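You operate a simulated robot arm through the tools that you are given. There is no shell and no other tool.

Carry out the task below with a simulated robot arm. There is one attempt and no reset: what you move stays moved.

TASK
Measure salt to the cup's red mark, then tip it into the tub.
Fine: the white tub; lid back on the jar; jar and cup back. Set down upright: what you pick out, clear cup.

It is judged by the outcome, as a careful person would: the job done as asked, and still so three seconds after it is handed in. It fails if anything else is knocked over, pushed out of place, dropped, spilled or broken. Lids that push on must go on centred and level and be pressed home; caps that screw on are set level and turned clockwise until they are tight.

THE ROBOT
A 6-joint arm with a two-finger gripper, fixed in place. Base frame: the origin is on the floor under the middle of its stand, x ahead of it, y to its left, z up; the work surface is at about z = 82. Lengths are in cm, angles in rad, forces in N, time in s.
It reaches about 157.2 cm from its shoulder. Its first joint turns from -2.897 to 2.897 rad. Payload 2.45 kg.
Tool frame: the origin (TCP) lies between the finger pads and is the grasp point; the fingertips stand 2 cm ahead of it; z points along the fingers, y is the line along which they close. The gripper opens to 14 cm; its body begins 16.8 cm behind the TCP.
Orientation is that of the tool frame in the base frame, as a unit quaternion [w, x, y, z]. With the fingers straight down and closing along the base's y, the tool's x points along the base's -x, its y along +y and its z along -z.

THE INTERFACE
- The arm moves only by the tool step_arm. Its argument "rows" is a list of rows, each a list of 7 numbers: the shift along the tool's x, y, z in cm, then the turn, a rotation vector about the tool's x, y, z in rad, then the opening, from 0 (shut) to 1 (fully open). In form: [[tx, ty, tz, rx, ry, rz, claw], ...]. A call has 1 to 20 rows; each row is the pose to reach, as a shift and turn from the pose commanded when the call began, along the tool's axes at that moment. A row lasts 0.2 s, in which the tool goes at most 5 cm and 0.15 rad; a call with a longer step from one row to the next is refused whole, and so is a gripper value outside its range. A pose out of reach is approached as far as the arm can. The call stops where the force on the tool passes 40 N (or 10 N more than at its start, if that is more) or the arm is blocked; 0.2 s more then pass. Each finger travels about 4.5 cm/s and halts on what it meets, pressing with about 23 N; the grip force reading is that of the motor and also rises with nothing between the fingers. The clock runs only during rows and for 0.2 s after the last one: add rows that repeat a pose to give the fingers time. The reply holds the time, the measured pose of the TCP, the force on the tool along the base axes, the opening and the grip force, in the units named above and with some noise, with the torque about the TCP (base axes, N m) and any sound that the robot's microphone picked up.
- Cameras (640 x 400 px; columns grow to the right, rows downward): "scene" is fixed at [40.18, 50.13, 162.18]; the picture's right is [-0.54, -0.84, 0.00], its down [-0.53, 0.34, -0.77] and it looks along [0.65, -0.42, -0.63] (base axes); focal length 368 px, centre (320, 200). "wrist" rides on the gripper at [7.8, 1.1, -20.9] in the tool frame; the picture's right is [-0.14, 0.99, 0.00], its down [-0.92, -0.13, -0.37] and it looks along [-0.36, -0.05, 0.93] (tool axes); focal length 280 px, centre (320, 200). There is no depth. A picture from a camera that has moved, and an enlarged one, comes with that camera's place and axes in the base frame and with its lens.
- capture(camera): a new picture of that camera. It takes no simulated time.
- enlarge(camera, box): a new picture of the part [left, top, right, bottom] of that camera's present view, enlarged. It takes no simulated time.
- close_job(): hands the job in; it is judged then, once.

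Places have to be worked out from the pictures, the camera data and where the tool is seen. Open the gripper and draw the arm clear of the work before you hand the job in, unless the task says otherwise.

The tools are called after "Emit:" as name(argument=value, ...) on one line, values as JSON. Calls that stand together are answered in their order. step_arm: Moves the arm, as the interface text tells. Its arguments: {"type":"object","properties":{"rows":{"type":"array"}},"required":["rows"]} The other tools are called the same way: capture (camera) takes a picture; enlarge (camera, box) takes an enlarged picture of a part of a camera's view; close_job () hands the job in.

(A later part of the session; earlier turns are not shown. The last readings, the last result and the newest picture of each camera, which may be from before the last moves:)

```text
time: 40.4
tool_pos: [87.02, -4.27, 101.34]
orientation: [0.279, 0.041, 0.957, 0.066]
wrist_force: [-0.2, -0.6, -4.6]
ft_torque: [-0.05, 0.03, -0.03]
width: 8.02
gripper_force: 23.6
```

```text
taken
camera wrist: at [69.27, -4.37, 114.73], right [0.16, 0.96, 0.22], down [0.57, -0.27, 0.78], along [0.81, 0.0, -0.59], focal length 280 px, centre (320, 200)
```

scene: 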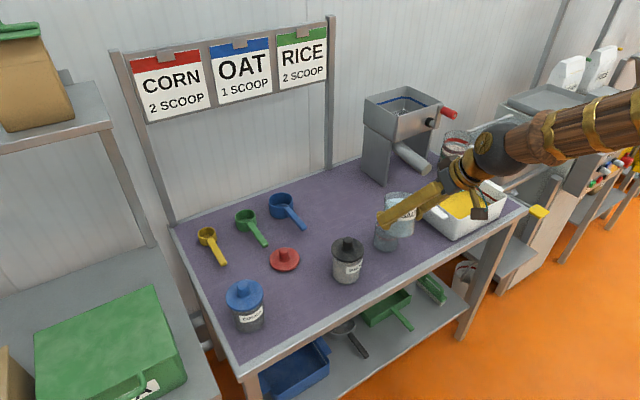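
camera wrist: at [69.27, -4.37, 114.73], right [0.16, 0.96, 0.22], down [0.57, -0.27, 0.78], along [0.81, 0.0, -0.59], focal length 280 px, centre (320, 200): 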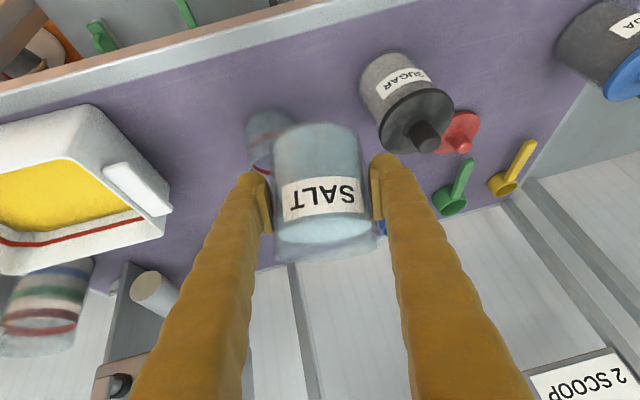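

The arm is moving freely again, but the tool has picked up some yaw and roll error. I'll correct the orientation to a pure pitch of about 62° (jar tilted ~20° toward +x).

Emit:
step_arm(rows=[[0, 0, 0, 0.036, 0.026, -0.037, 0.4], [0, 0, 0, 0.072, 0.052, -0.075, 0.4], [0, 0, 0, 0.1083, 0.0783, -0.1117, 0.4], [0, 0, 0, 0.1083, 0.0783, -0.1117, 0.4], [0, 0, 0, 0.1083, 0.0783, -0.1117, 0.4]])

Emit:
capture(camera="wrist")

Emit:
enlarge(camera="scene", box=[320, 140, 540, 280])

```text
time: 41.6
tool_pos: [86.81, -4.87, 100.78]
orientation: [0.26, 0.012, 0.965, 0.031]
wrist_force: [-0.5, 1.2, -4.7]
ft_torque: [0.04, -0.01, 0.01]
width: 8.01
gripper_force: 23.3
out of reach, approached as far as the arm can: row 2, 3, 4, 5
```

```text
taken
camera wrist: at [69.66, -4.64, 115.07], right [0.13, 0.98, 0.13], down [0.61, -0.18, 0.77], along [0.78, -0.01, -0.62], focal length 280 px, centre (320, 200)
```

wrist: 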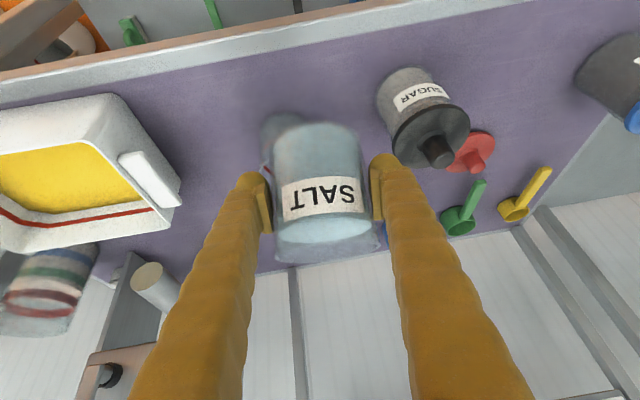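

```text
2.86 times, centred on (430, 210) of scene
camera zoom: at [40.18, 50.13, 162.18], right [-0.54, -0.84, 0.0], down [-0.53, 0.34, -0.77], along [0.65, -0.42, -0.63], focal length 1052 px, centre (6, 171)
```

zoom: 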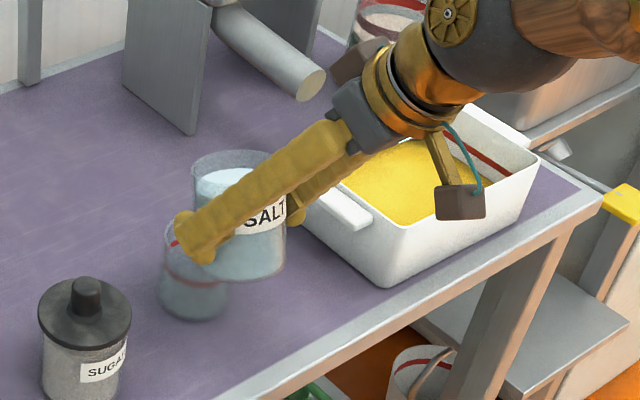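

Most of the orientation error is gone; the jar leans about 18° with a small roll remaining. I'll shift over to y≈-8 while removing the remaining error and pitching a bit more, which moves the wrist further from its singularity.

Emit:
step_arm(rows=[[0.2, -1.1, 0.6, 0.018, 0.03, -0.012, 0.4], [0.4, -2.2, 1.2, 0.037, 0.06, -0.025, 0.4], [0.62, -3.22, 1.71, 0.0554, 0.09, -0.0368, 0.4], [0.62, -3.22, 1.71, 0.0554, 0.09, -0.0368, 0.4], [0.62, -3.22, 1.71, 0.0554, 0.09, -0.0368, 0.4]])

Emit:
capture(camera="wrist")

Emit:
enlarge(camera="scene", box=[320, 140, 540, 280])

```text
time: 42.8
tool_pos: [86.64, -7.71, 98.82]
orientation: [0.237, 0.0, 0.971, 0.026]
wrist_force: [-0.3, 1.0, -4.8]
ft_torque: [0.0, -0.02, 0.04]
width: 8.03
gripper_force: 23.5
out of reach, approached as far as the arm can: row 1, 2, 3, 4, 5
```

```text
taken
camera wrist: at [70.23, -7.6, 113.82], right [0.11, 0.99, 0.11], down [0.65, -0.16, 0.74], along [0.75, -0.01, -0.66], focal length 280 px, centre (320, 200)
```

wrist: 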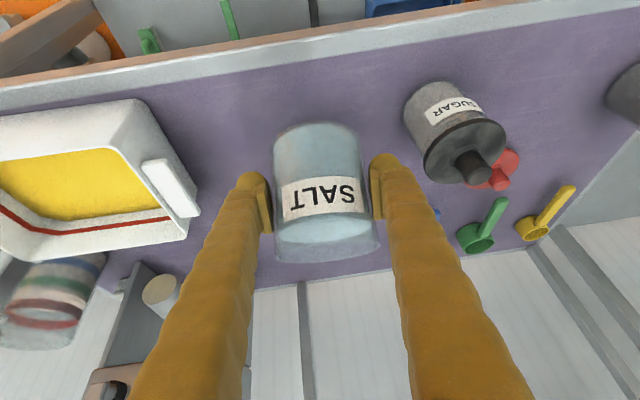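

```text
2.86 times, centred on (430, 210) of scene
camera zoom: at [40.18, 50.13, 162.18], right [-0.54, -0.84, 0.0], down [-0.53, 0.34, -0.77], along [0.65, -0.42, -0.63], focal length 1052 px, centre (6, 171)
```

zoom: 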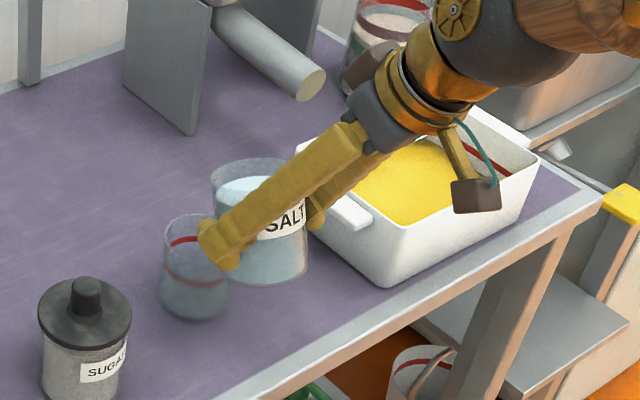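

The jar lip is now at about (92.1, -7.9, 101.9), over the near half of the cup. I'll tilt to about 35° while lowering, so the lip ends near (92.4, -8, 97).

Emit:
step_arm(rows=[[0.6, -0.12, 1.0, 0.017, 0.08, -0.002, 0.4], [1.25, -0.25, 2.0, 0.035, 0.16, -0.004, 0.4], [1.875, -0.37, 2.95, 0.0518, 0.24, -0.0062, 0.4], [1.875, -0.37, 2.95, 0.0518, 0.24, -0.0062, 0.4]])

Emit:
capture(camera="wrist")

Emit:
enlarge(camera="scene", box=[320, 140, 540, 280])

```text
time: 43.8
tool_pos: [85.8, -8.95, 95.19]
orientation: [0.175, -0.005, 0.984, 0.044]
wrist_force: [-0.1, 0.3, -5.0]
ft_torque: [-0.02, 0.0, 0.02]
width: 8.02
gripper_force: 23.1
out of reach, approached as far as the arm can: row 1, 2, 3, 4
```

```text
taken
camera wrist: at [71.32, -9.75, 112.17], right [0.1, 0.99, 0.13], down [0.74, -0.16, 0.65], along [0.66, 0.03, -0.75], focal length 280 px, centre (320, 200)
```

wrist: 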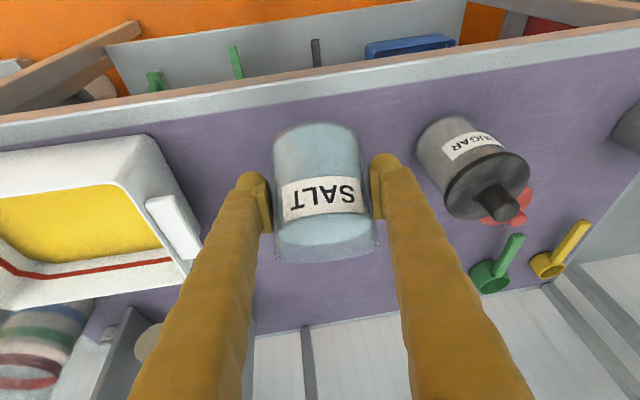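

```text
2.86 times, centred on (430, 210) of scene
camera zoom: at [40.18, 50.13, 162.18], right [-0.54, -0.84, 0.0], down [-0.53, 0.34, -0.77], along [0.65, -0.42, -0.63], focal length 1052 px, centre (6, 171)
```

zoom: 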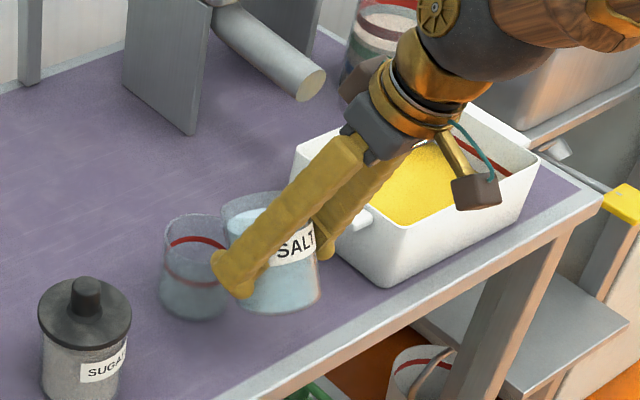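

The wrist appears to have flipped branch when crossing y≈0, leaving a joint at its limit. I'll undo that: lift the jar away from the cup and bring it back near upright.

Emit:
step_arm(rows=[[-0.8, 0.2, -2.2, 0, -0.07, 0, 0.4], [-1.65, 0.4, -4.5, 0, -0.16, 0, 0.4], [-2.5, 0.6, -6.7, 0, -0.25, 0, 0.4], [-3.3, 0.8, -9, 0, -0.34, 0, 0.4], [-4.14, 1.0, -11.2, 0, -0.42, 0, 0.4], [-4.14, 1.0, -11.2, 0, -0.42, 0, 0.4], [-4.14, 1.0, -11.2, 0, -0.42, 0, 0.4]])

Emit:
capture(camera="scene")

```text
time: 45.4
tool_pos: [86.03, -9.03, 107.27]
orientation: [0.377, 0.004, 0.925, 0.044]
wrist_force: [0.9, 0.5, -4.9]
ft_torque: [-0.06, 0.06, -0.01]
width: 8.03
gripper_force: 23.3
```

```text
taken
```

scene: 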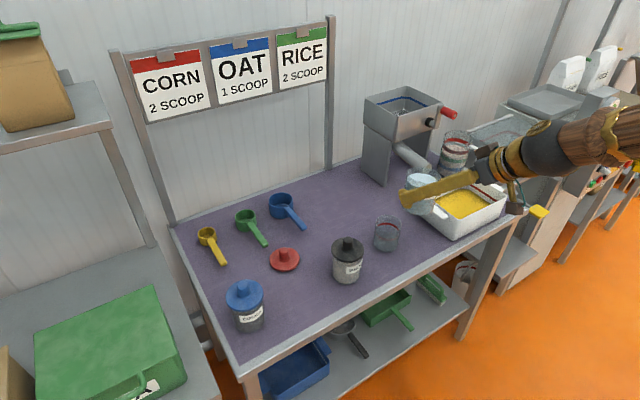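

That cleared the limit flag. I'll carry the jar, near upright at z≈107, back to y≈20, where the tool lies on the known-good side of the forearm.

Emit:
step_arm(rows=[[0, 2.9, 0, 0, -0.01, 0, 0.4], [0, 5.8, 0, 0, -0.02, 0, 0.4], [0, 8.7, 0, 0, -0.03, 0, 0.4], [0, 11.6, 0, 0, -0.04, 0, 0.4], [0, 14.5, 0, 0, -0.05, 0, 0.4], [0, 17.4, 0, 0, -0.05, 0, 0.4], [0, 20.3, 0, 0, -0.05, 0, 0.4], [0, 23.2, 0, 0, -0.05, 0, 0.4], [0, 26.1, 0, 0, -0.05, 0, 0.4], [0, 29.0, 0, 0, -0.05, 0, 0.4], [0, 29.0, 0, 0, -0.05, 0, 0.4]])

Emit:
capture(camera="scene")

```text
time: 47.8
tool_pos: [85.89, 15.8, 108.63]
orientation: [0.404, -0.017, 0.912, 0.071]
wrist_force: [1.1, 0.3, -5.6]
ft_torque: [-0.04, 0.0, -0.03]
width: 8.02
gripper_force: 22.9
out of reach, approached as far as the arm can: row 6, 7, 8, 9, 10, 11
```

```text
taken
```

scene: 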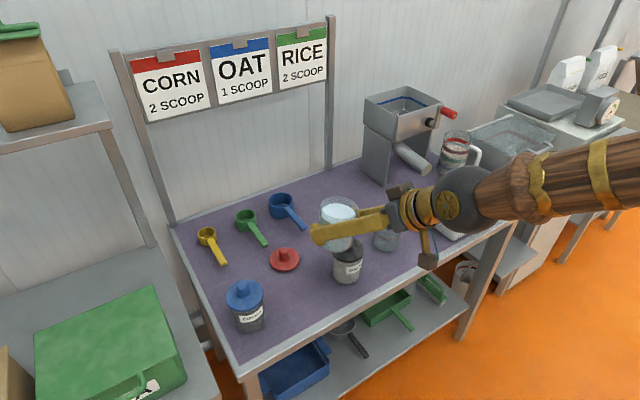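

The tool heading lags to the left, so the wrist is still in the flipped branch. Pitching the jar slightly back (about −17°, still safe) should let the wrist pass back through alignment. I'll do that and check that the flags clear.

Emit:
step_arm(rows=[[0, 0, 0, 0.04, -0.1, -0.015, 0.4], [0, 0, 0, 0.09, -0.2, -0.03, 0.4], [0, 0, 0, 0.1386, -0.3, -0.048, 0.4], [0, 0, 0, 0.1386, -0.3, -0.048, 0.4], [0, 0, 0, 0.1386, -0.3, -0.048, 0.4], [0, 0, 0, 0.1386, -0.3, -0.048, 0.4]])

Emit:
capture(camera="scene")

```text
time: 49.2
tool_pos: [85.7, 15.88, 108.45]
orientation: [0.537, 0.001, 0.844, -0.001]
wrist_force: [0.5, -0.1, -5.2]
ft_torque: [-0.01, 0.06, -0.02]
width: 7.99
gripper_force: 23.1
```

```text
taken
```

scene: 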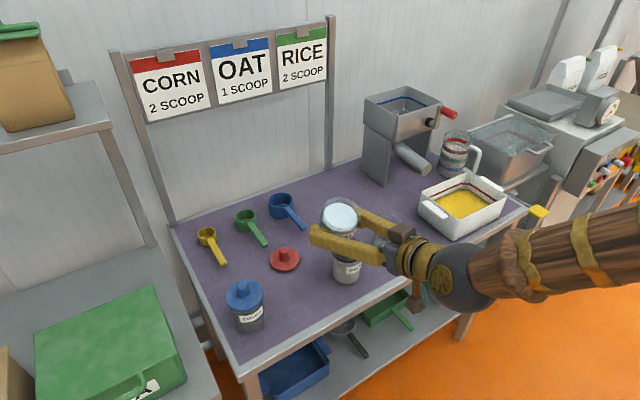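

The orientation is exact again with no limit flag. I'll rise, move to y≈20, then pitch down past the forearm line on the right side to about 62° and watch for flags.

Emit:
step_arm(rows=[[-2.2, 1.4, -1.0, 0, 0, 0, 0.4], [-4.3, 2.8, -2.0, 0, 0, 0, 0.4], [-6.34, 4.2, -2.96, 0, 0, 0, 0.4], [-6.34, 4.2, -2.96, 0, 0.1, 0, 0.4], [-6.34, 4.2, -2.96, 0, 0.2, 0, 0.4], [-6.34, 4.2, -2.96, 0, 0.3, 0, 0.4], [-6.34, 4.2, -2.96, 0, 0.4, 0, 0.4], [-6.34, 4.2, -2.96, 0, 0.5, 0, 0.4], [-6.34, 4.2, -2.96, 0, 0.6, 0, 0.4], [-6.34, 4.2, -2.96, 0, 0.6, 0, 0.4], [-6.34, 4.2, -2.96, 0, 0.6, 0, 0.4]])

Emit:
capture(camera="scene")

```text
time: 51.6
tool_pos: [85.53, 19.99, 115.53]
orientation: [0.263, 0.0, 0.965, 0.0]
wrist_force: [0.4, -0.4, -5.1]
ft_torque: [0.0, 0.01, 0.01]
width: 7.98
gripper_force: 23.0
```

```text
taken
```

scene: 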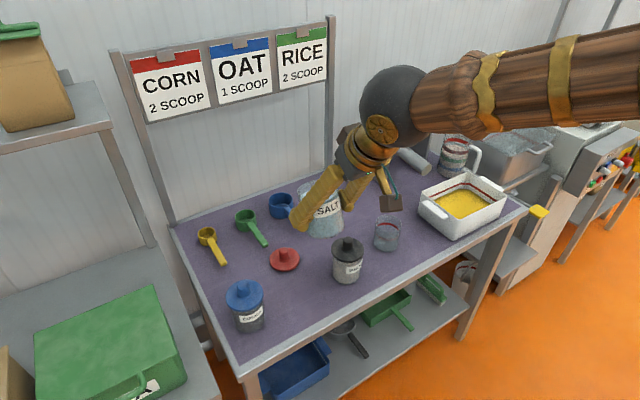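

The pose is now exact with no flags, so the wrist is back in the good branch. I'll check in the wrist view that the jar hasn't slipped in the grip.

Emit:
capture(camera="wrist")

```text
taken
camera wrist: at [68.23, 21.09, 129.55], right [0.12, 0.99, 0.07], down [0.6, -0.13, 0.79], along [0.79, -0.05, -0.61], focal length 280 px, centre (320, 200)
```

wrist: 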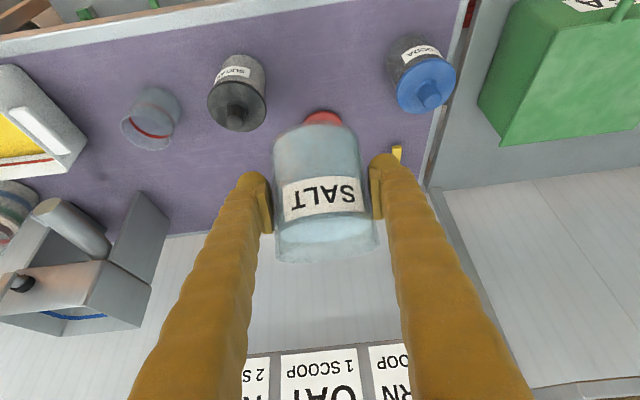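

The jar sits exactly as before in the grip. I'll move across to y≈-8 at this height.

Emit:
step_arm(rows=[[0, -2.8, 0, 0, 0, 0, 0.4], [0, -5.6, 0, 0, 0, 0, 0.4], [0, -8.4, 0, 0, 0, 0, 0.4], [0, -11.2, 0, 0, 0, 0, 0.4], [0, -14, 0, 0, 0, 0, 0.4], [0, -16.8, 0, 0, 0, 0, 0.4], [0, -19.6, 0, 0, 0, 0, 0.4], [0, -22.4, 0, 0, 0, 0, 0.4], [0, -25.2, 0, 0, 0, 0, 0.4], [0, -28, 0, 0, 0, 0, 0.4], [0, -28, 0, 0, 0, 0, 0.4]])

Emit:
capture(camera="wrist")

Emit:
capture(camera="scene")

```text
time: 54.0
tool_pos: [85.4, -8.06, 115.24]
orientation: [0.263, 0.002, 0.965, -0.001]
wrist_force: [-0.2, 0.2, -5.1]
ft_torque: [-0.01, 0.05, 0.0]
width: 7.94
gripper_force: 23.2
```

```text
taken
camera wrist: at [68.1, -6.89, 129.37], right [0.12, 0.99, 0.07], down [0.6, -0.13, 0.79], along [0.79, -0.05, -0.61], focal length 280 px, centre (320, 200)
```

wrist: 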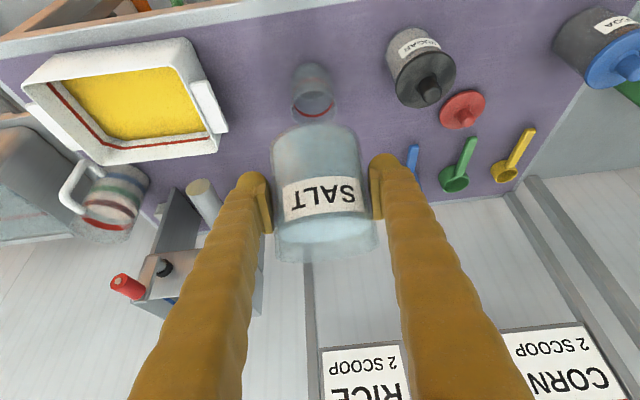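

```text
taken
```

scene: 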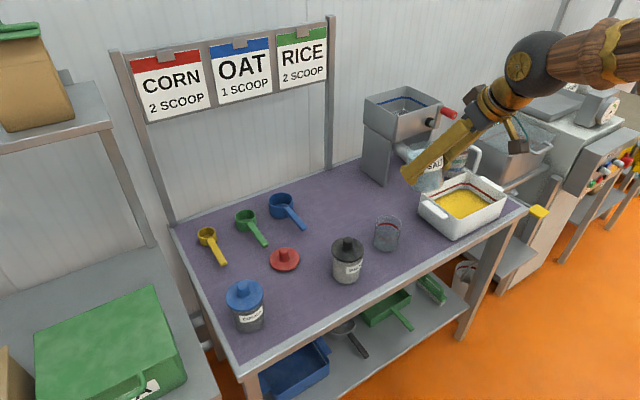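

The pose is exact at y=-8. I'll enlarge the wrist and scene views of the cup to pin down its position before tilting.

Emit:
enlarge(camera="wrist", box=[270, 50, 360, 130])

Emit:
enlarge(camera="scene", box=[360, 200, 420, 260])

```text
5.00 times, centred on (315, 90) of wrist
camera zoom: at [68.1, -6.89, 129.37], right [0.12, 0.99, 0.07], down [0.6, -0.13, 0.79], along [0.79, -0.05, -0.61], focal length 1402 px, centre (345, 750)
```

zoom: 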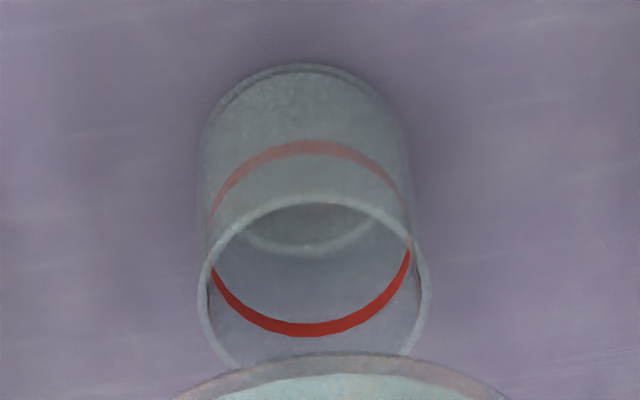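

```text
6.67 times, centred on (390, 230) of scene
camera zoom: at [40.18, 50.13, 162.18], right [-0.54, -0.84, 0.0], down [-0.53, 0.34, -0.77], along [0.65, -0.42, -0.63], focal length 2454 px, centre (-147, 0)
```

zoom: 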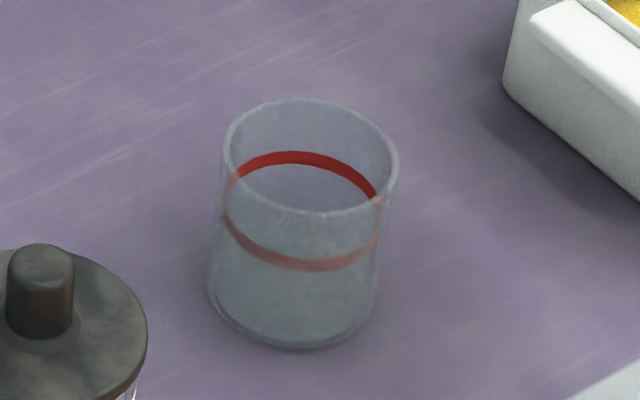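

The cup centre is at about (94.1, -8.05), with the rim at z≈90.9. I'll lower the jar and tilt to 30°, bringing the lip to about (92.3, -8, 97.5).

Emit:
step_arm(rows=[[1.6, 0.02, 3.0, 0, 0, 0, 0.4], [3.2, 0.04, 6.0, 0, 0, 0, 0.4], [4.8, 0.05, 9.0, 0, 0.03, 0, 0.4], [6.4, 0.05, 12, 0, 0.07, 0, 0.4], [7.8, 0.05, 14.8, 0, 0.12, 0, 0.4], [8.8, 0.05, 16.8, 0, 0.17, 0, 0.4], [9.24, 0.05, 17.65, 0, 0.213, 0, 0.4], [9.24, 0.05, 17.65, 0, 0.213, 0, 0.4]])

Emit:
capture(camera="wrist")

Emit:
enlarge(camera="scene", box=[320, 140, 540, 280])

```text
time: 55.8
tool_pos: [86.64, -7.82, 95.81]
orientation: [0.16, 0.001, 0.987, 0.0]
wrist_force: [0.7, 0.9, -4.4]
ft_torque: [-0.04, -0.03, -0.04]
width: 7.96
gripper_force: 23.4
```

```text
taken
camera wrist: at [72.7, -6.76, 113.08], right [0.13, 0.99, 0.04], down [0.76, -0.13, 0.64], along [0.64, -0.05, -0.77], focal length 280 px, centre (320, 200)
```

wrist: 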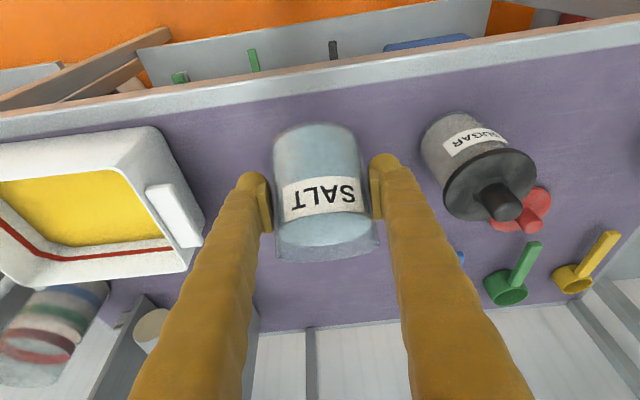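

```text
2.86 times, centred on (430, 210) of scene
camera zoom: at [40.18, 50.13, 162.18], right [-0.54, -0.84, 0.0], down [-0.53, 0.34, -0.77], along [0.65, -0.42, -0.63], focal length 1052 px, centre (6, 171)
```

zoom: 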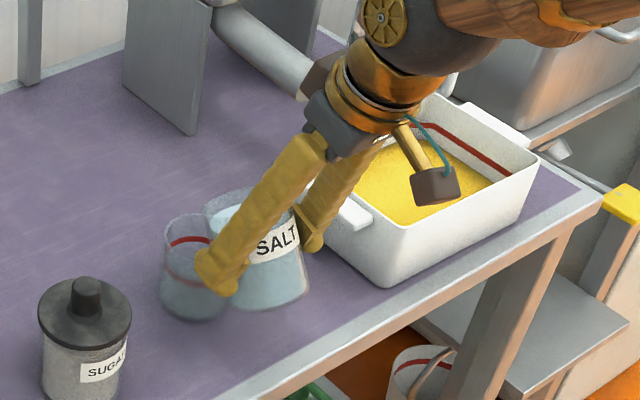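

The tilt is 30° and nothing is flowing yet. I'll tilt to 45°, keeping the lip at about (92.3, -8, 96).

Emit:
step_arm(rows=[[0.2, -0.05, 0.04, 0, 0.09, 0, 0.4], [0.4, -0.1, 0.09, 0, 0.18, 0, 0.4], [0.57, -0.15, 0.13, 0, 0.264, 0, 0.4], [0.57, -0.15, 0.13, 0, 0.264, 0, 0.4]])

Emit:
capture(camera="wrist")

Emit:
enlarge(camera="scene", box=[320, 140, 540, 280])

```text
time: 56.8
tool_pos: [86.02, -8.08, 95.4]
orientation: [0.029, 0.001, 1.0, 0.0]
wrist_force: [-0.1, -0.9, -5.0]
ft_torque: [-0.03, 0.0, 0.0]
width: 7.93
gripper_force: 22.8
```

```text
taken
camera wrist: at [77.17, -6.94, 115.76], right [0.14, 0.99, 0.01], down [0.9, -0.13, 0.42], along [0.42, -0.05, -0.91], focal length 280 px, centre (320, 200)
```

wrist: 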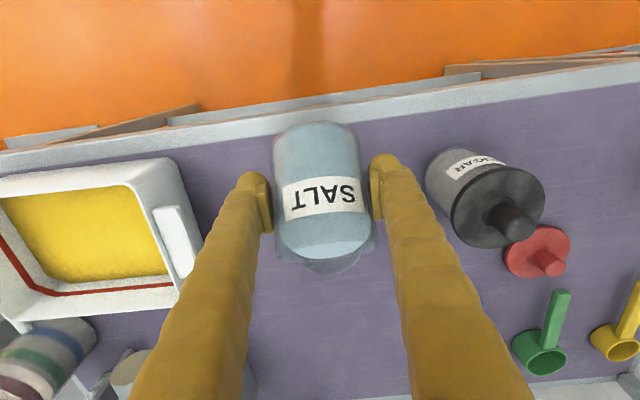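

```text
2.86 times, centred on (430, 210) of scene
camera zoom: at [40.18, 50.13, 162.18], right [-0.54, -0.84, 0.0], down [-0.53, 0.34, -0.77], along [0.65, -0.42, -0.63], focal length 1052 px, centre (6, 171)
```

zoom: 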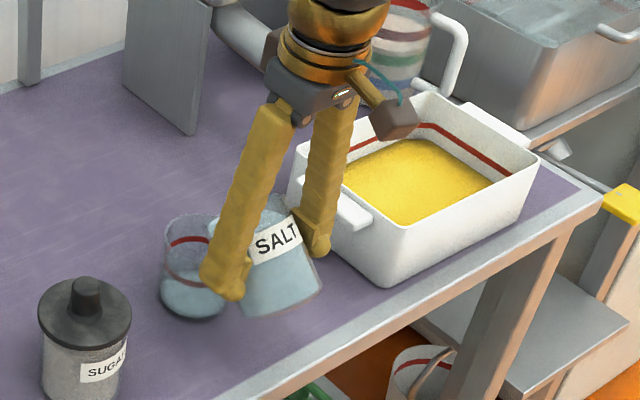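

The cup seems to have some salt at its base now. I'll zoom in on the cup and the jar lip.

Emit:
enlarge(camera="scene", box=[365, 195, 445, 255])

Emit:
enlarge(camera="wrist", box=[260, 200, 400, 300])

```text
6.67 times, centred on (405, 225) of scene
camera zoom: at [40.18, 50.13, 162.18], right [-0.54, -0.84, 0.0], down [-0.53, 0.34, -0.77], along [0.65, -0.42, -0.63], focal length 2454 px, centre (-247, 33)
```

zoom: 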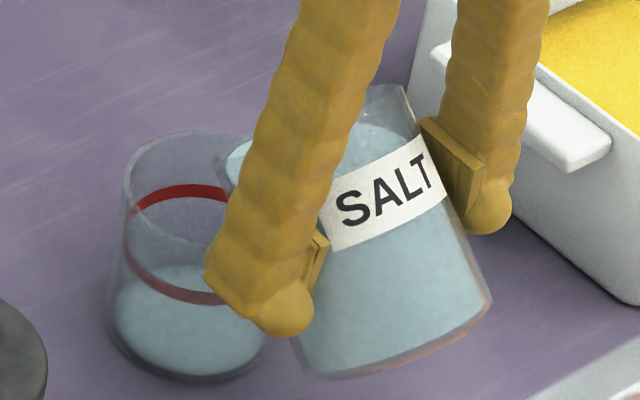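

```text
4.00 times, centred on (330, 250) of wrist
camera zoom: at [77.17, -6.94, 115.76], right [0.14, 0.99, 0.01], down [0.9, -0.13, 0.42], along [0.42, -0.05, -0.91], focal length 1122 px, centre (280, 0)
```

zoom: 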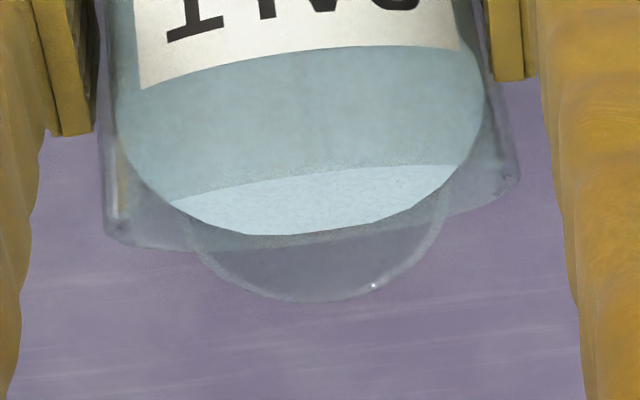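

Salt is flowing into the cup and is still below the red mark, with nothing spilled. I'll hold this tilt briefly to see whether the flow continues.

Emit:
step_arm(rows=[[0, 0, 0, 0, 0, 0, 0.4]])

Emit:
enlarge(camera="scene", box=[365, 195, 445, 255])

Emit:
enlarge(camera="wrist", box=[260, 200, 400, 300])

```text
time: 57.2
tool_pos: [86.04, -7.95, 95.38]
orientation: [0.028, 0.001, 1.0, 0.0]
wrist_force: [0.6, 1.0, -4.8]
ft_torque: [0.0, -0.03, 0.0]
width: 7.91
gripper_force: 23.0
```

```text
6.67 times, centred on (405, 225) of scene
camera zoom: at [40.18, 50.13, 162.18], right [-0.54, -0.84, 0.0], down [-0.53, 0.34, -0.77], along [0.65, -0.42, -0.63], focal length 2454 px, centre (-247, 33)
```

zoom: 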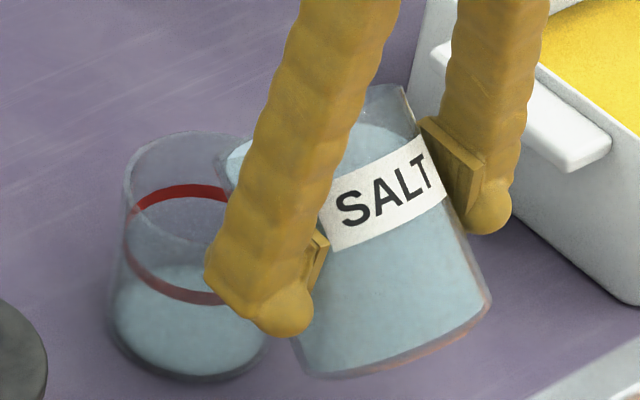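

```text
4.00 times, centred on (330, 250) of wrist
camera zoom: at [77.16, -6.94, 115.76], right [0.14, 0.99, 0.01], down [0.9, -0.13, 0.42], along [0.42, -0.05, -0.91], focal length 1122 px, centre (280, 0)
```

zoom: 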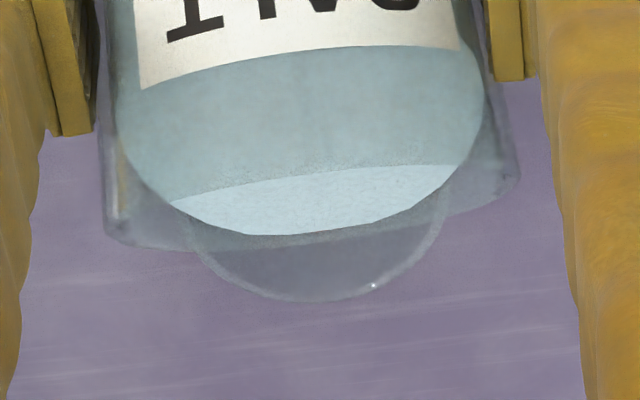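

The flow has settled at this tilt. I'll zoom further into the cup to judge the current level against the red ring.

Emit:
enlarge(camera="scene", box=[372, 208, 412, 248])

```text
10.00 times, centred on (392, 228) of scene
camera zoom: at [40.18, 50.13, 162.18], right [-0.54, -0.84, 0.0], down [-0.53, 0.34, -0.77], along [0.65, -0.42, -0.63], focal length 3682 px, centre (-400, -80)
```

zoom: 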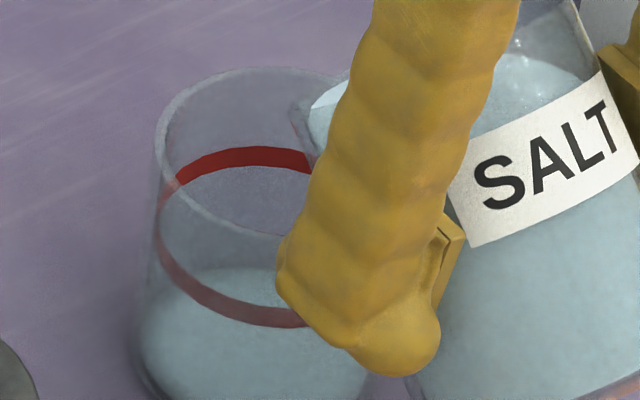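

The back edge of the salt surface shows only about 0.6 cm in the cup so far, so the flow is gentle and self-limiting. I'll tilt to 55°, keeping the lip over the cup.

Emit:
step_arm(rows=[[-0.01, 0, -0.2, 0, 0.06, 0, 0.4], [-0.02, 0, -0.4, 0, 0.12, 0, 0.4], [-0.035, 0, -0.6, 0, 0.1745, 0, 0.4], [-0.035, 0, -0.6, 0, 0.1745, 0, 0.4], [-0.035, 0, -0.6, 0, 0.1745, 0, 0.4]])

Emit:
enlarge(camera="scene", box=[365, 195, 445, 255])

Emit:
capture(camera="wrist")

```text
time: 58.4
tool_pos: [86.03, -8.01, 95.87]
orientation: [-0.059, 0.001, 0.998, 0.0]
wrist_force: [-0.2, -0.2, -3.8]
ft_torque: [0.03, 0.01, 0.01]
width: 7.95
gripper_force: 22.5
```

```text
6.67 times, centred on (405, 225) of scene
camera zoom: at [40.18, 50.13, 162.18], right [-0.54, -0.84, 0.0], down [-0.53, 0.34, -0.77], along [0.65, -0.42, -0.63], focal length 2454 px, centre (-247, 33)
```

zoom: 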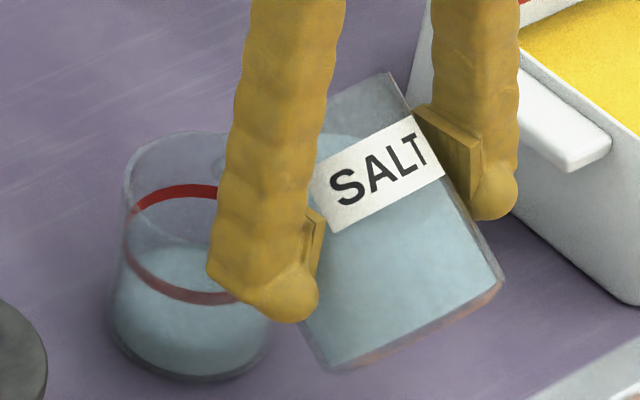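

```text
taken
camera wrist: at [80.82, -6.95, 117.62], right [0.14, 0.99, -0.02], down [0.96, -0.13, 0.26], along [0.25, -0.05, -0.97], focal length 280 px, centre (320, 200)
```

wrist: 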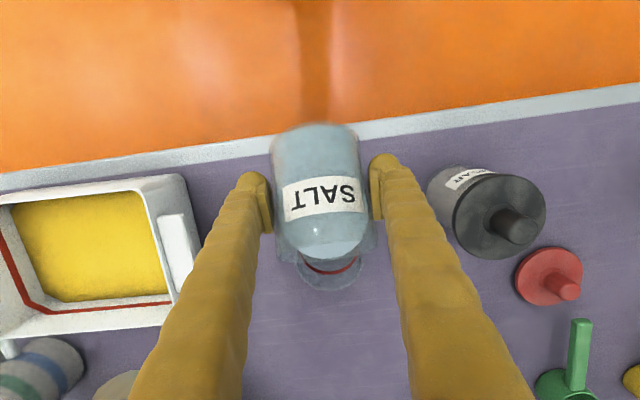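

The salt surface is now about a third of the way to the mark, and the wrist camera is starting to see into the cup. I'll continue to 62°.

Emit:
step_arm(rows=[[0, 0, -0.25, 0, 0.06, 0, 0.4], [-0.05, 0, -0.5, 0, 0.122, 0, 0.4], [-0.05, 0, -0.5, 0, 0.122, 0, 0.4], [-0.05, 0, -0.5, 0, 0.122, 0, 0.4]])

Emit:
enlarge(camera="scene", box=[365, 195, 445, 255])

Emit:
enlarge(camera="wrist", box=[250, 200, 410, 320])

```text
time: 59.4
tool_pos: [86.23, -8.02, 96.44]
orientation: [-0.12, 0.001, 0.993, 0.0]
wrist_force: [-0.4, -0.7, -4.0]
ft_torque: [0.04, 0.0, 0.01]
width: 7.89
gripper_force: 23.2
```

```text
6.67 times, centred on (405, 225) of scene
camera zoom: at [40.18, 50.13, 162.18], right [-0.54, -0.84, 0.0], down [-0.53, 0.34, -0.77], along [0.65, -0.42, -0.63], focal length 2454 px, centre (-247, 33)
```

zoom: 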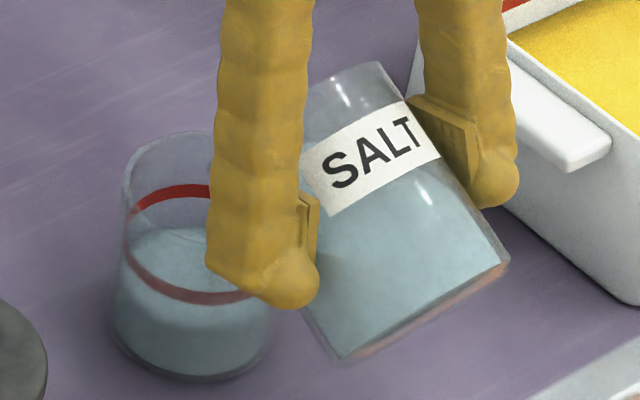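

```text
3.33 times, centred on (330, 260) of wrist
camera zoom: at [83.62, -6.92, 118.59], right [0.13, 0.99, -0.03], down [0.98, -0.13, 0.14], along [0.13, -0.05, -0.99], focal length 935 px, centre (287, 0)
```

zoom: 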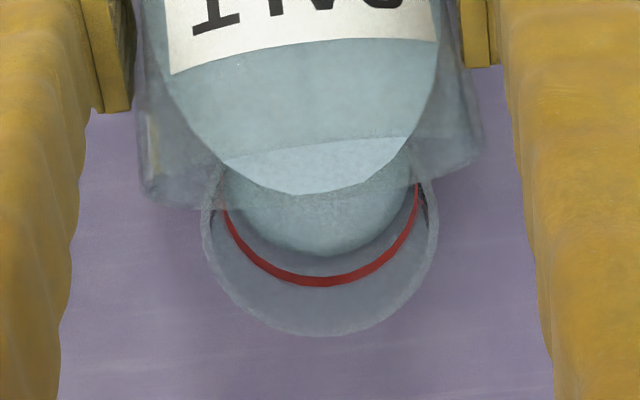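

Both cameras show the surface at just over half the mark height, level and with no spill. I'll tilt to 68°.

Emit:
step_arm(rows=[[0, 0, -0.25, 0, 0.055, 0, 0.4], [0.01, 0, -0.46, 0, 0.105, 0, 0.4], [0.01, 0, -0.46, 0, 0.105, 0, 0.4], [0.01, 0, -0.46, 0, 0.105, 0, 0.4]])

Emit:
enlarge(camera="scene", box=[365, 195, 445, 255])

Emit:
enlarge(camera="wrist", box=[250, 200, 410, 320])

```text
time: 60.4
tool_pos: [86.36, -7.99, 96.85]
orientation: [-0.171, 0.001, 0.985, 0.0]
wrist_force: [0.0, -0.3, -3.7]
ft_torque: [0.02, -0.04, 0.0]
width: 7.94
gripper_force: 22.3
```

```text
6.67 times, centred on (405, 225) of scene
camera zoom: at [40.18, 50.13, 162.18], right [-0.54, -0.84, 0.0], down [-0.53, 0.34, -0.77], along [0.65, -0.42, -0.63], focal length 2454 px, centre (-247, 33)
```

zoom: 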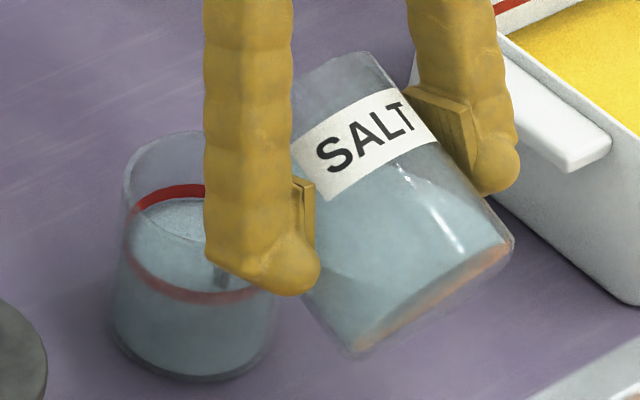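

```text
3.33 times, centred on (330, 260) of wrist
camera zoom: at [86.07, -6.93, 119.2], right [0.13, 0.99, -0.05], down [0.99, -0.13, 0.04], along [0.03, -0.05, -1.0], focal length 935 px, centre (287, 0)
```

zoom: 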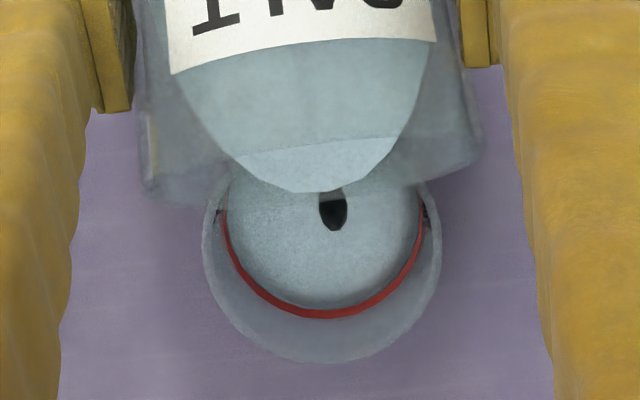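

A dark shape has appeared at the salt surface in the cup, just under the lip. I need a closer look at it before pouring on.

Emit:
enlarge(camera="wrist", box=[300, 240, 360, 290])

Emit:
enlarge(camera="scene", box=[375, 205, 415, 245])

```text
8.00 times, centred on (330, 265) of wrist
camera zoom: at [86.07, -6.93, 119.2], right [0.13, 0.99, -0.05], down [0.99, -0.13, 0.04], along [0.03, -0.05, -1.0], focal length 2243 px, centre (240, -320)
```

zoom: 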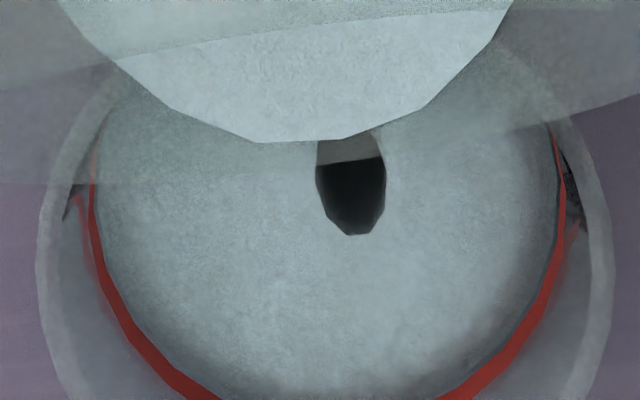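

```text
10.00 times, centred on (395, 225) of scene
camera zoom: at [40.18, 50.13, 162.18], right [-0.54, -0.84, 0.0], down [-0.53, 0.34, -0.77], along [0.65, -0.42, -0.63], focal length 3682 px, centre (-430, -50)
```

zoom: 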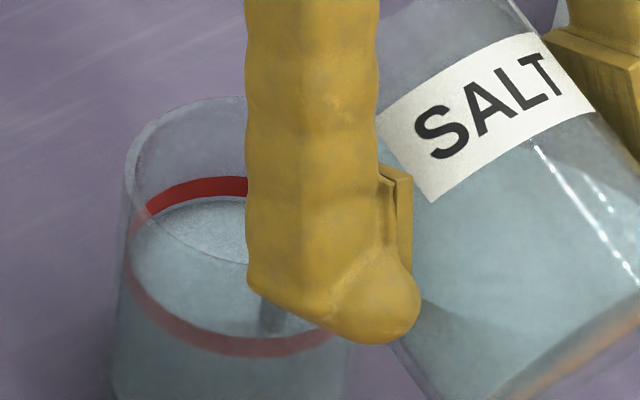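

The dark spot may be the falling stream or its shadow. I'll hold still for one short step and look again to see whether it changes.

Emit:
step_arm(rows=[[0, 0, 0, 0, 0, 0, 0.4]])

Emit:
enlarge(camera="wrist", box=[280, 220, 380, 300])

Emit:
enlarge(camera="scene", box=[375, 205, 415, 245])

```text
time: 60.8
tool_pos: [86.29, -8.01, 96.93]
orientation: [-0.17, 0.0, 0.985, 0.0]
wrist_force: [0.0, 0.5, -3.5]
ft_torque: [0.0, -0.05, -0.01]
width: 7.94
gripper_force: 23.1
```

```text
5.00 times, centred on (330, 260) of wrist
camera zoom: at [86.07, -6.93, 119.2], right [0.13, 0.99, -0.05], down [0.99, -0.13, 0.04], along [0.03, -0.05, -1.0], focal length 1402 px, centre (270, -100)
```

zoom: 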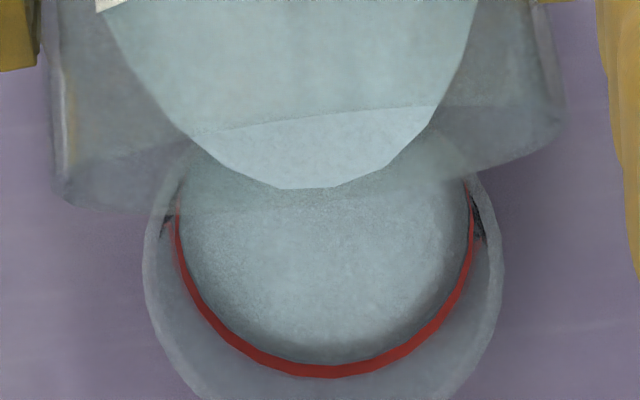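

```text
10.00 times, centred on (395, 225) of scene
camera zoom: at [40.18, 50.13, 162.18], right [-0.54, -0.84, 0.0], down [-0.53, 0.34, -0.77], along [0.65, -0.42, -0.63], focal length 3682 px, centre (-430, -50)
```

zoom: 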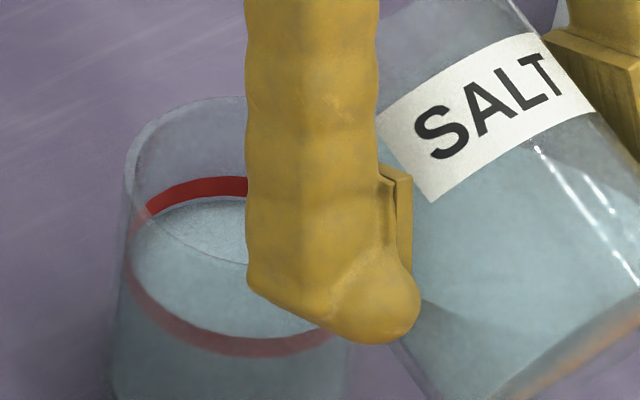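

The dark spot was just the falling stream; the flow has stopped. The surface is now just under the lower edge of the red band, about 0.4 cm below its centre. I'll tilt only about 1.4° more.

Emit:
step_arm(rows=[[0, 0, -0.1, 0, 0.024, 0, 0.4], [0, 0, -0.1, 0, 0.024, 0, 0.4], [0, 0, -0.1, 0, 0.024, 0, 0.4], [0, 0, -0.1, 0, 0.024, 0, 0.4]])

Emit:
enlarge(camera="wrist", box=[280, 220, 380, 300])

Emit:
enlarge(camera="scene", box=[375, 205, 415, 245])

```text
time: 61.8
tool_pos: [86.32, -7.96, 96.99]
orientation: [-0.183, 0.001, 0.983, 0.0]
wrist_force: [-0.2, 0.6, -2.9]
ft_torque: [0.0, 0.01, -0.01]
width: 7.92
gripper_force: 22.5
```

```text
5.00 times, centred on (330, 260) of wrist
camera zoom: at [86.62, -6.97, 119.25], right [0.13, 0.99, -0.05], down [0.99, -0.13, 0.01], along [0.01, -0.05, -1.0], focal length 1402 px, centre (270, -100)
```

zoom: 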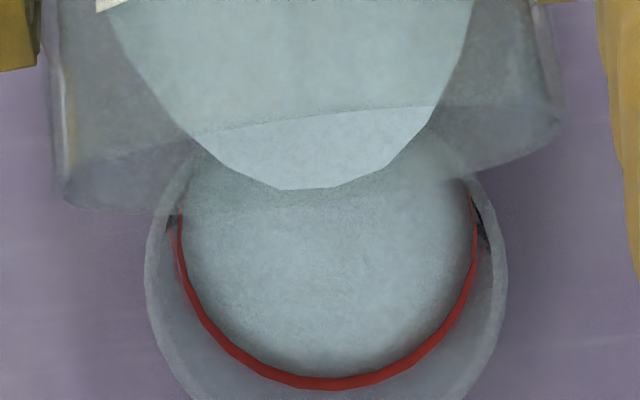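

```text
10.00 times, centred on (395, 225) of scene
camera zoom: at [40.18, 50.13, 162.18], right [-0.54, -0.84, 0.0], down [-0.53, 0.34, -0.77], along [0.65, -0.42, -0.63], focal length 3682 px, centre (-430, -50)
```

zoom: 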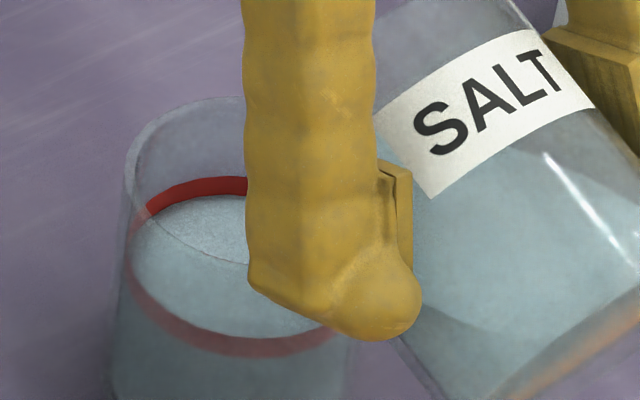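

The salt now meets the lower part of the band. I'll zoom in tighter to see how much of the band remains above the salt.

Emit:
enlarge(camera="scene", box=[384, 216, 404, 236])

Emit:
enlarge(camera="wrist", box=[310, 270, 360, 310])

```text
16.00 times, centred on (394, 226) of scene
camera zoom: at [40.18, 50.13, 162.18], right [-0.54, -0.84, 0.0], down [-0.53, 0.34, -0.77], along [0.65, -0.42, -0.63], focal length 5890 px, centre (-864, -216)
```

zoom: 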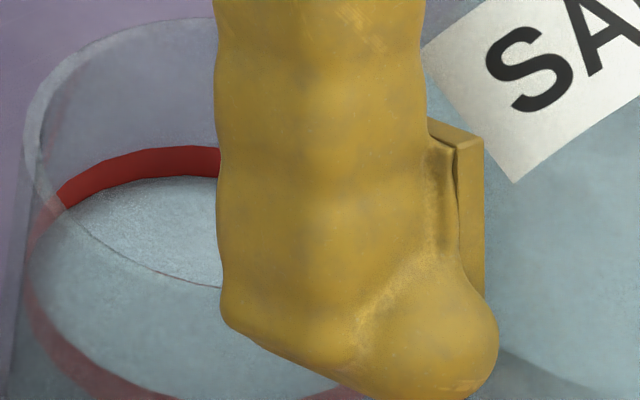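

```text
10.00 times, centred on (335, 290) of wrist
camera zoom: at [86.62, -6.97, 119.25], right [0.13, 0.99, -0.05], down [0.99, -0.13, 0.01], along [0.01, -0.05, -1.0], focal length 2804 px, centre (170, -700)
```

zoom: 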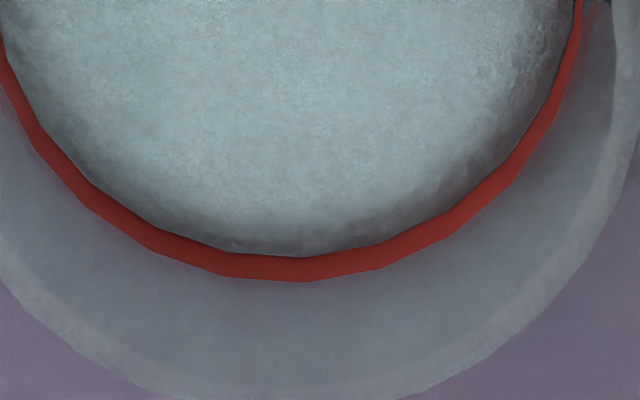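

The full band is still visible, with the salt right at its lower edge. I'll tilt another 2° to bring the surface toward the middle of the band.

Emit:
step_arm(rows=[[0, 0, -0.12, 0, 0.035, 0, 0.4], [0, 0, -0.12, 0, 0.035, 0, 0.4], [0, 0, -0.12, 0, 0.035, 0, 0.4], [0, 0, -0.12, 0, 0.035, 0, 0.4]])

Emit:
enlarge(camera="scene", box=[384, 216, 404, 236])

Emit:
enlarge(camera="wrist", box=[300, 260, 370, 310])

```text
time: 62.8
tool_pos: [86.31, -8.02, 97.09]
orientation: [-0.2, 0.001, 0.98, 0.001]
wrist_force: [0.7, -0.4, -2.2]
ft_torque: [0.03, -0.02, -0.01]
width: 7.93
gripper_force: 23.7
```

```text
16.00 times, centred on (394, 226) of scene
camera zoom: at [40.18, 50.13, 162.18], right [-0.54, -0.84, 0.0], down [-0.53, 0.34, -0.77], along [0.65, -0.42, -0.63], focal length 5890 px, centre (-864, -216)
```

zoom: 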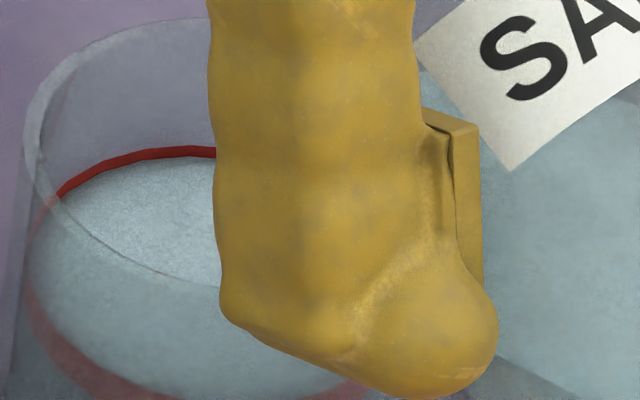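

```text
8.00 times, centred on (335, 285) of wrist
camera zoom: at [87.45, -6.96, 119.38], right [0.13, 0.99, -0.05], down [0.99, -0.13, -0.02], along [-0.03, -0.05, -1.0], focal length 2243 px, centre (200, -480)
```

zoom: 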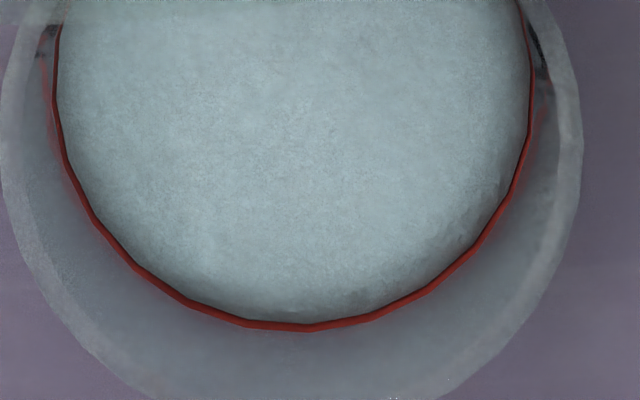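

The surface now lies inside the band, slightly above its middle. I'll tilt the jar back at once to stop any further flow.

Emit:
step_arm(rows=[[-0.08, 0, 0.3, 0, -0.146, 0, 0.4], [-0.16, 0, 0.7, 0, -0.292, 0, 0.4], [-0.24, 0, 1.1, 0, -0.438, 0, 0.4], [-0.31, 0, 1.5, 0, -0.583, 0, 0.4]])

Emit:
enlarge(camera="scene", box=[375, 205, 415, 245])

Emit:
enlarge(camera="scene", box=[320, 140, 540, 280])

```text
time: 63.8
tool_pos: [86.15, -8.13, 95.53]
orientation: [0.09, 0.001, 0.996, -0.001]
wrist_force: [0.4, 0.6, -2.3]
ft_torque: [0.01, 0.0, -0.01]
width: 7.91
gripper_force: 22.7
```

```text
10.00 times, centred on (395, 225) of scene
camera zoom: at [40.18, 50.13, 162.18], right [-0.54, -0.84, 0.0], down [-0.53, 0.34, -0.77], along [0.65, -0.42, -0.63], focal length 3682 px, centre (-430, -50)
```

zoom: 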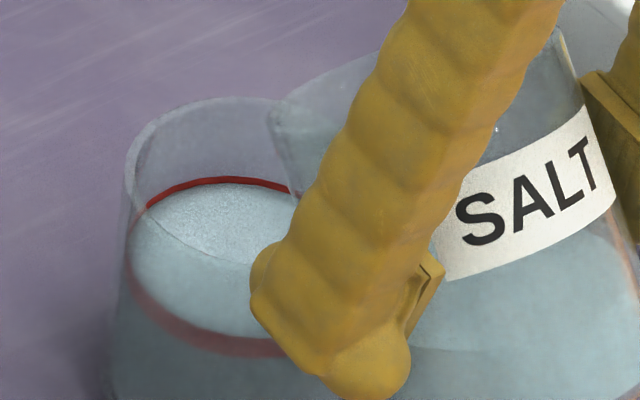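

```text
2.86 times, centred on (430, 210) of scene
camera zoom: at [40.18, 50.13, 162.18], right [-0.54, -0.84, 0.0], down [-0.53, 0.34, -0.77], along [0.65, -0.42, -0.63], focal length 1052 px, centre (6, 171)
```

zoom: 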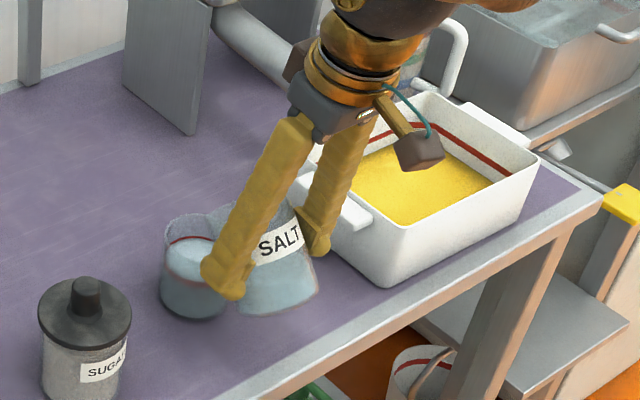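

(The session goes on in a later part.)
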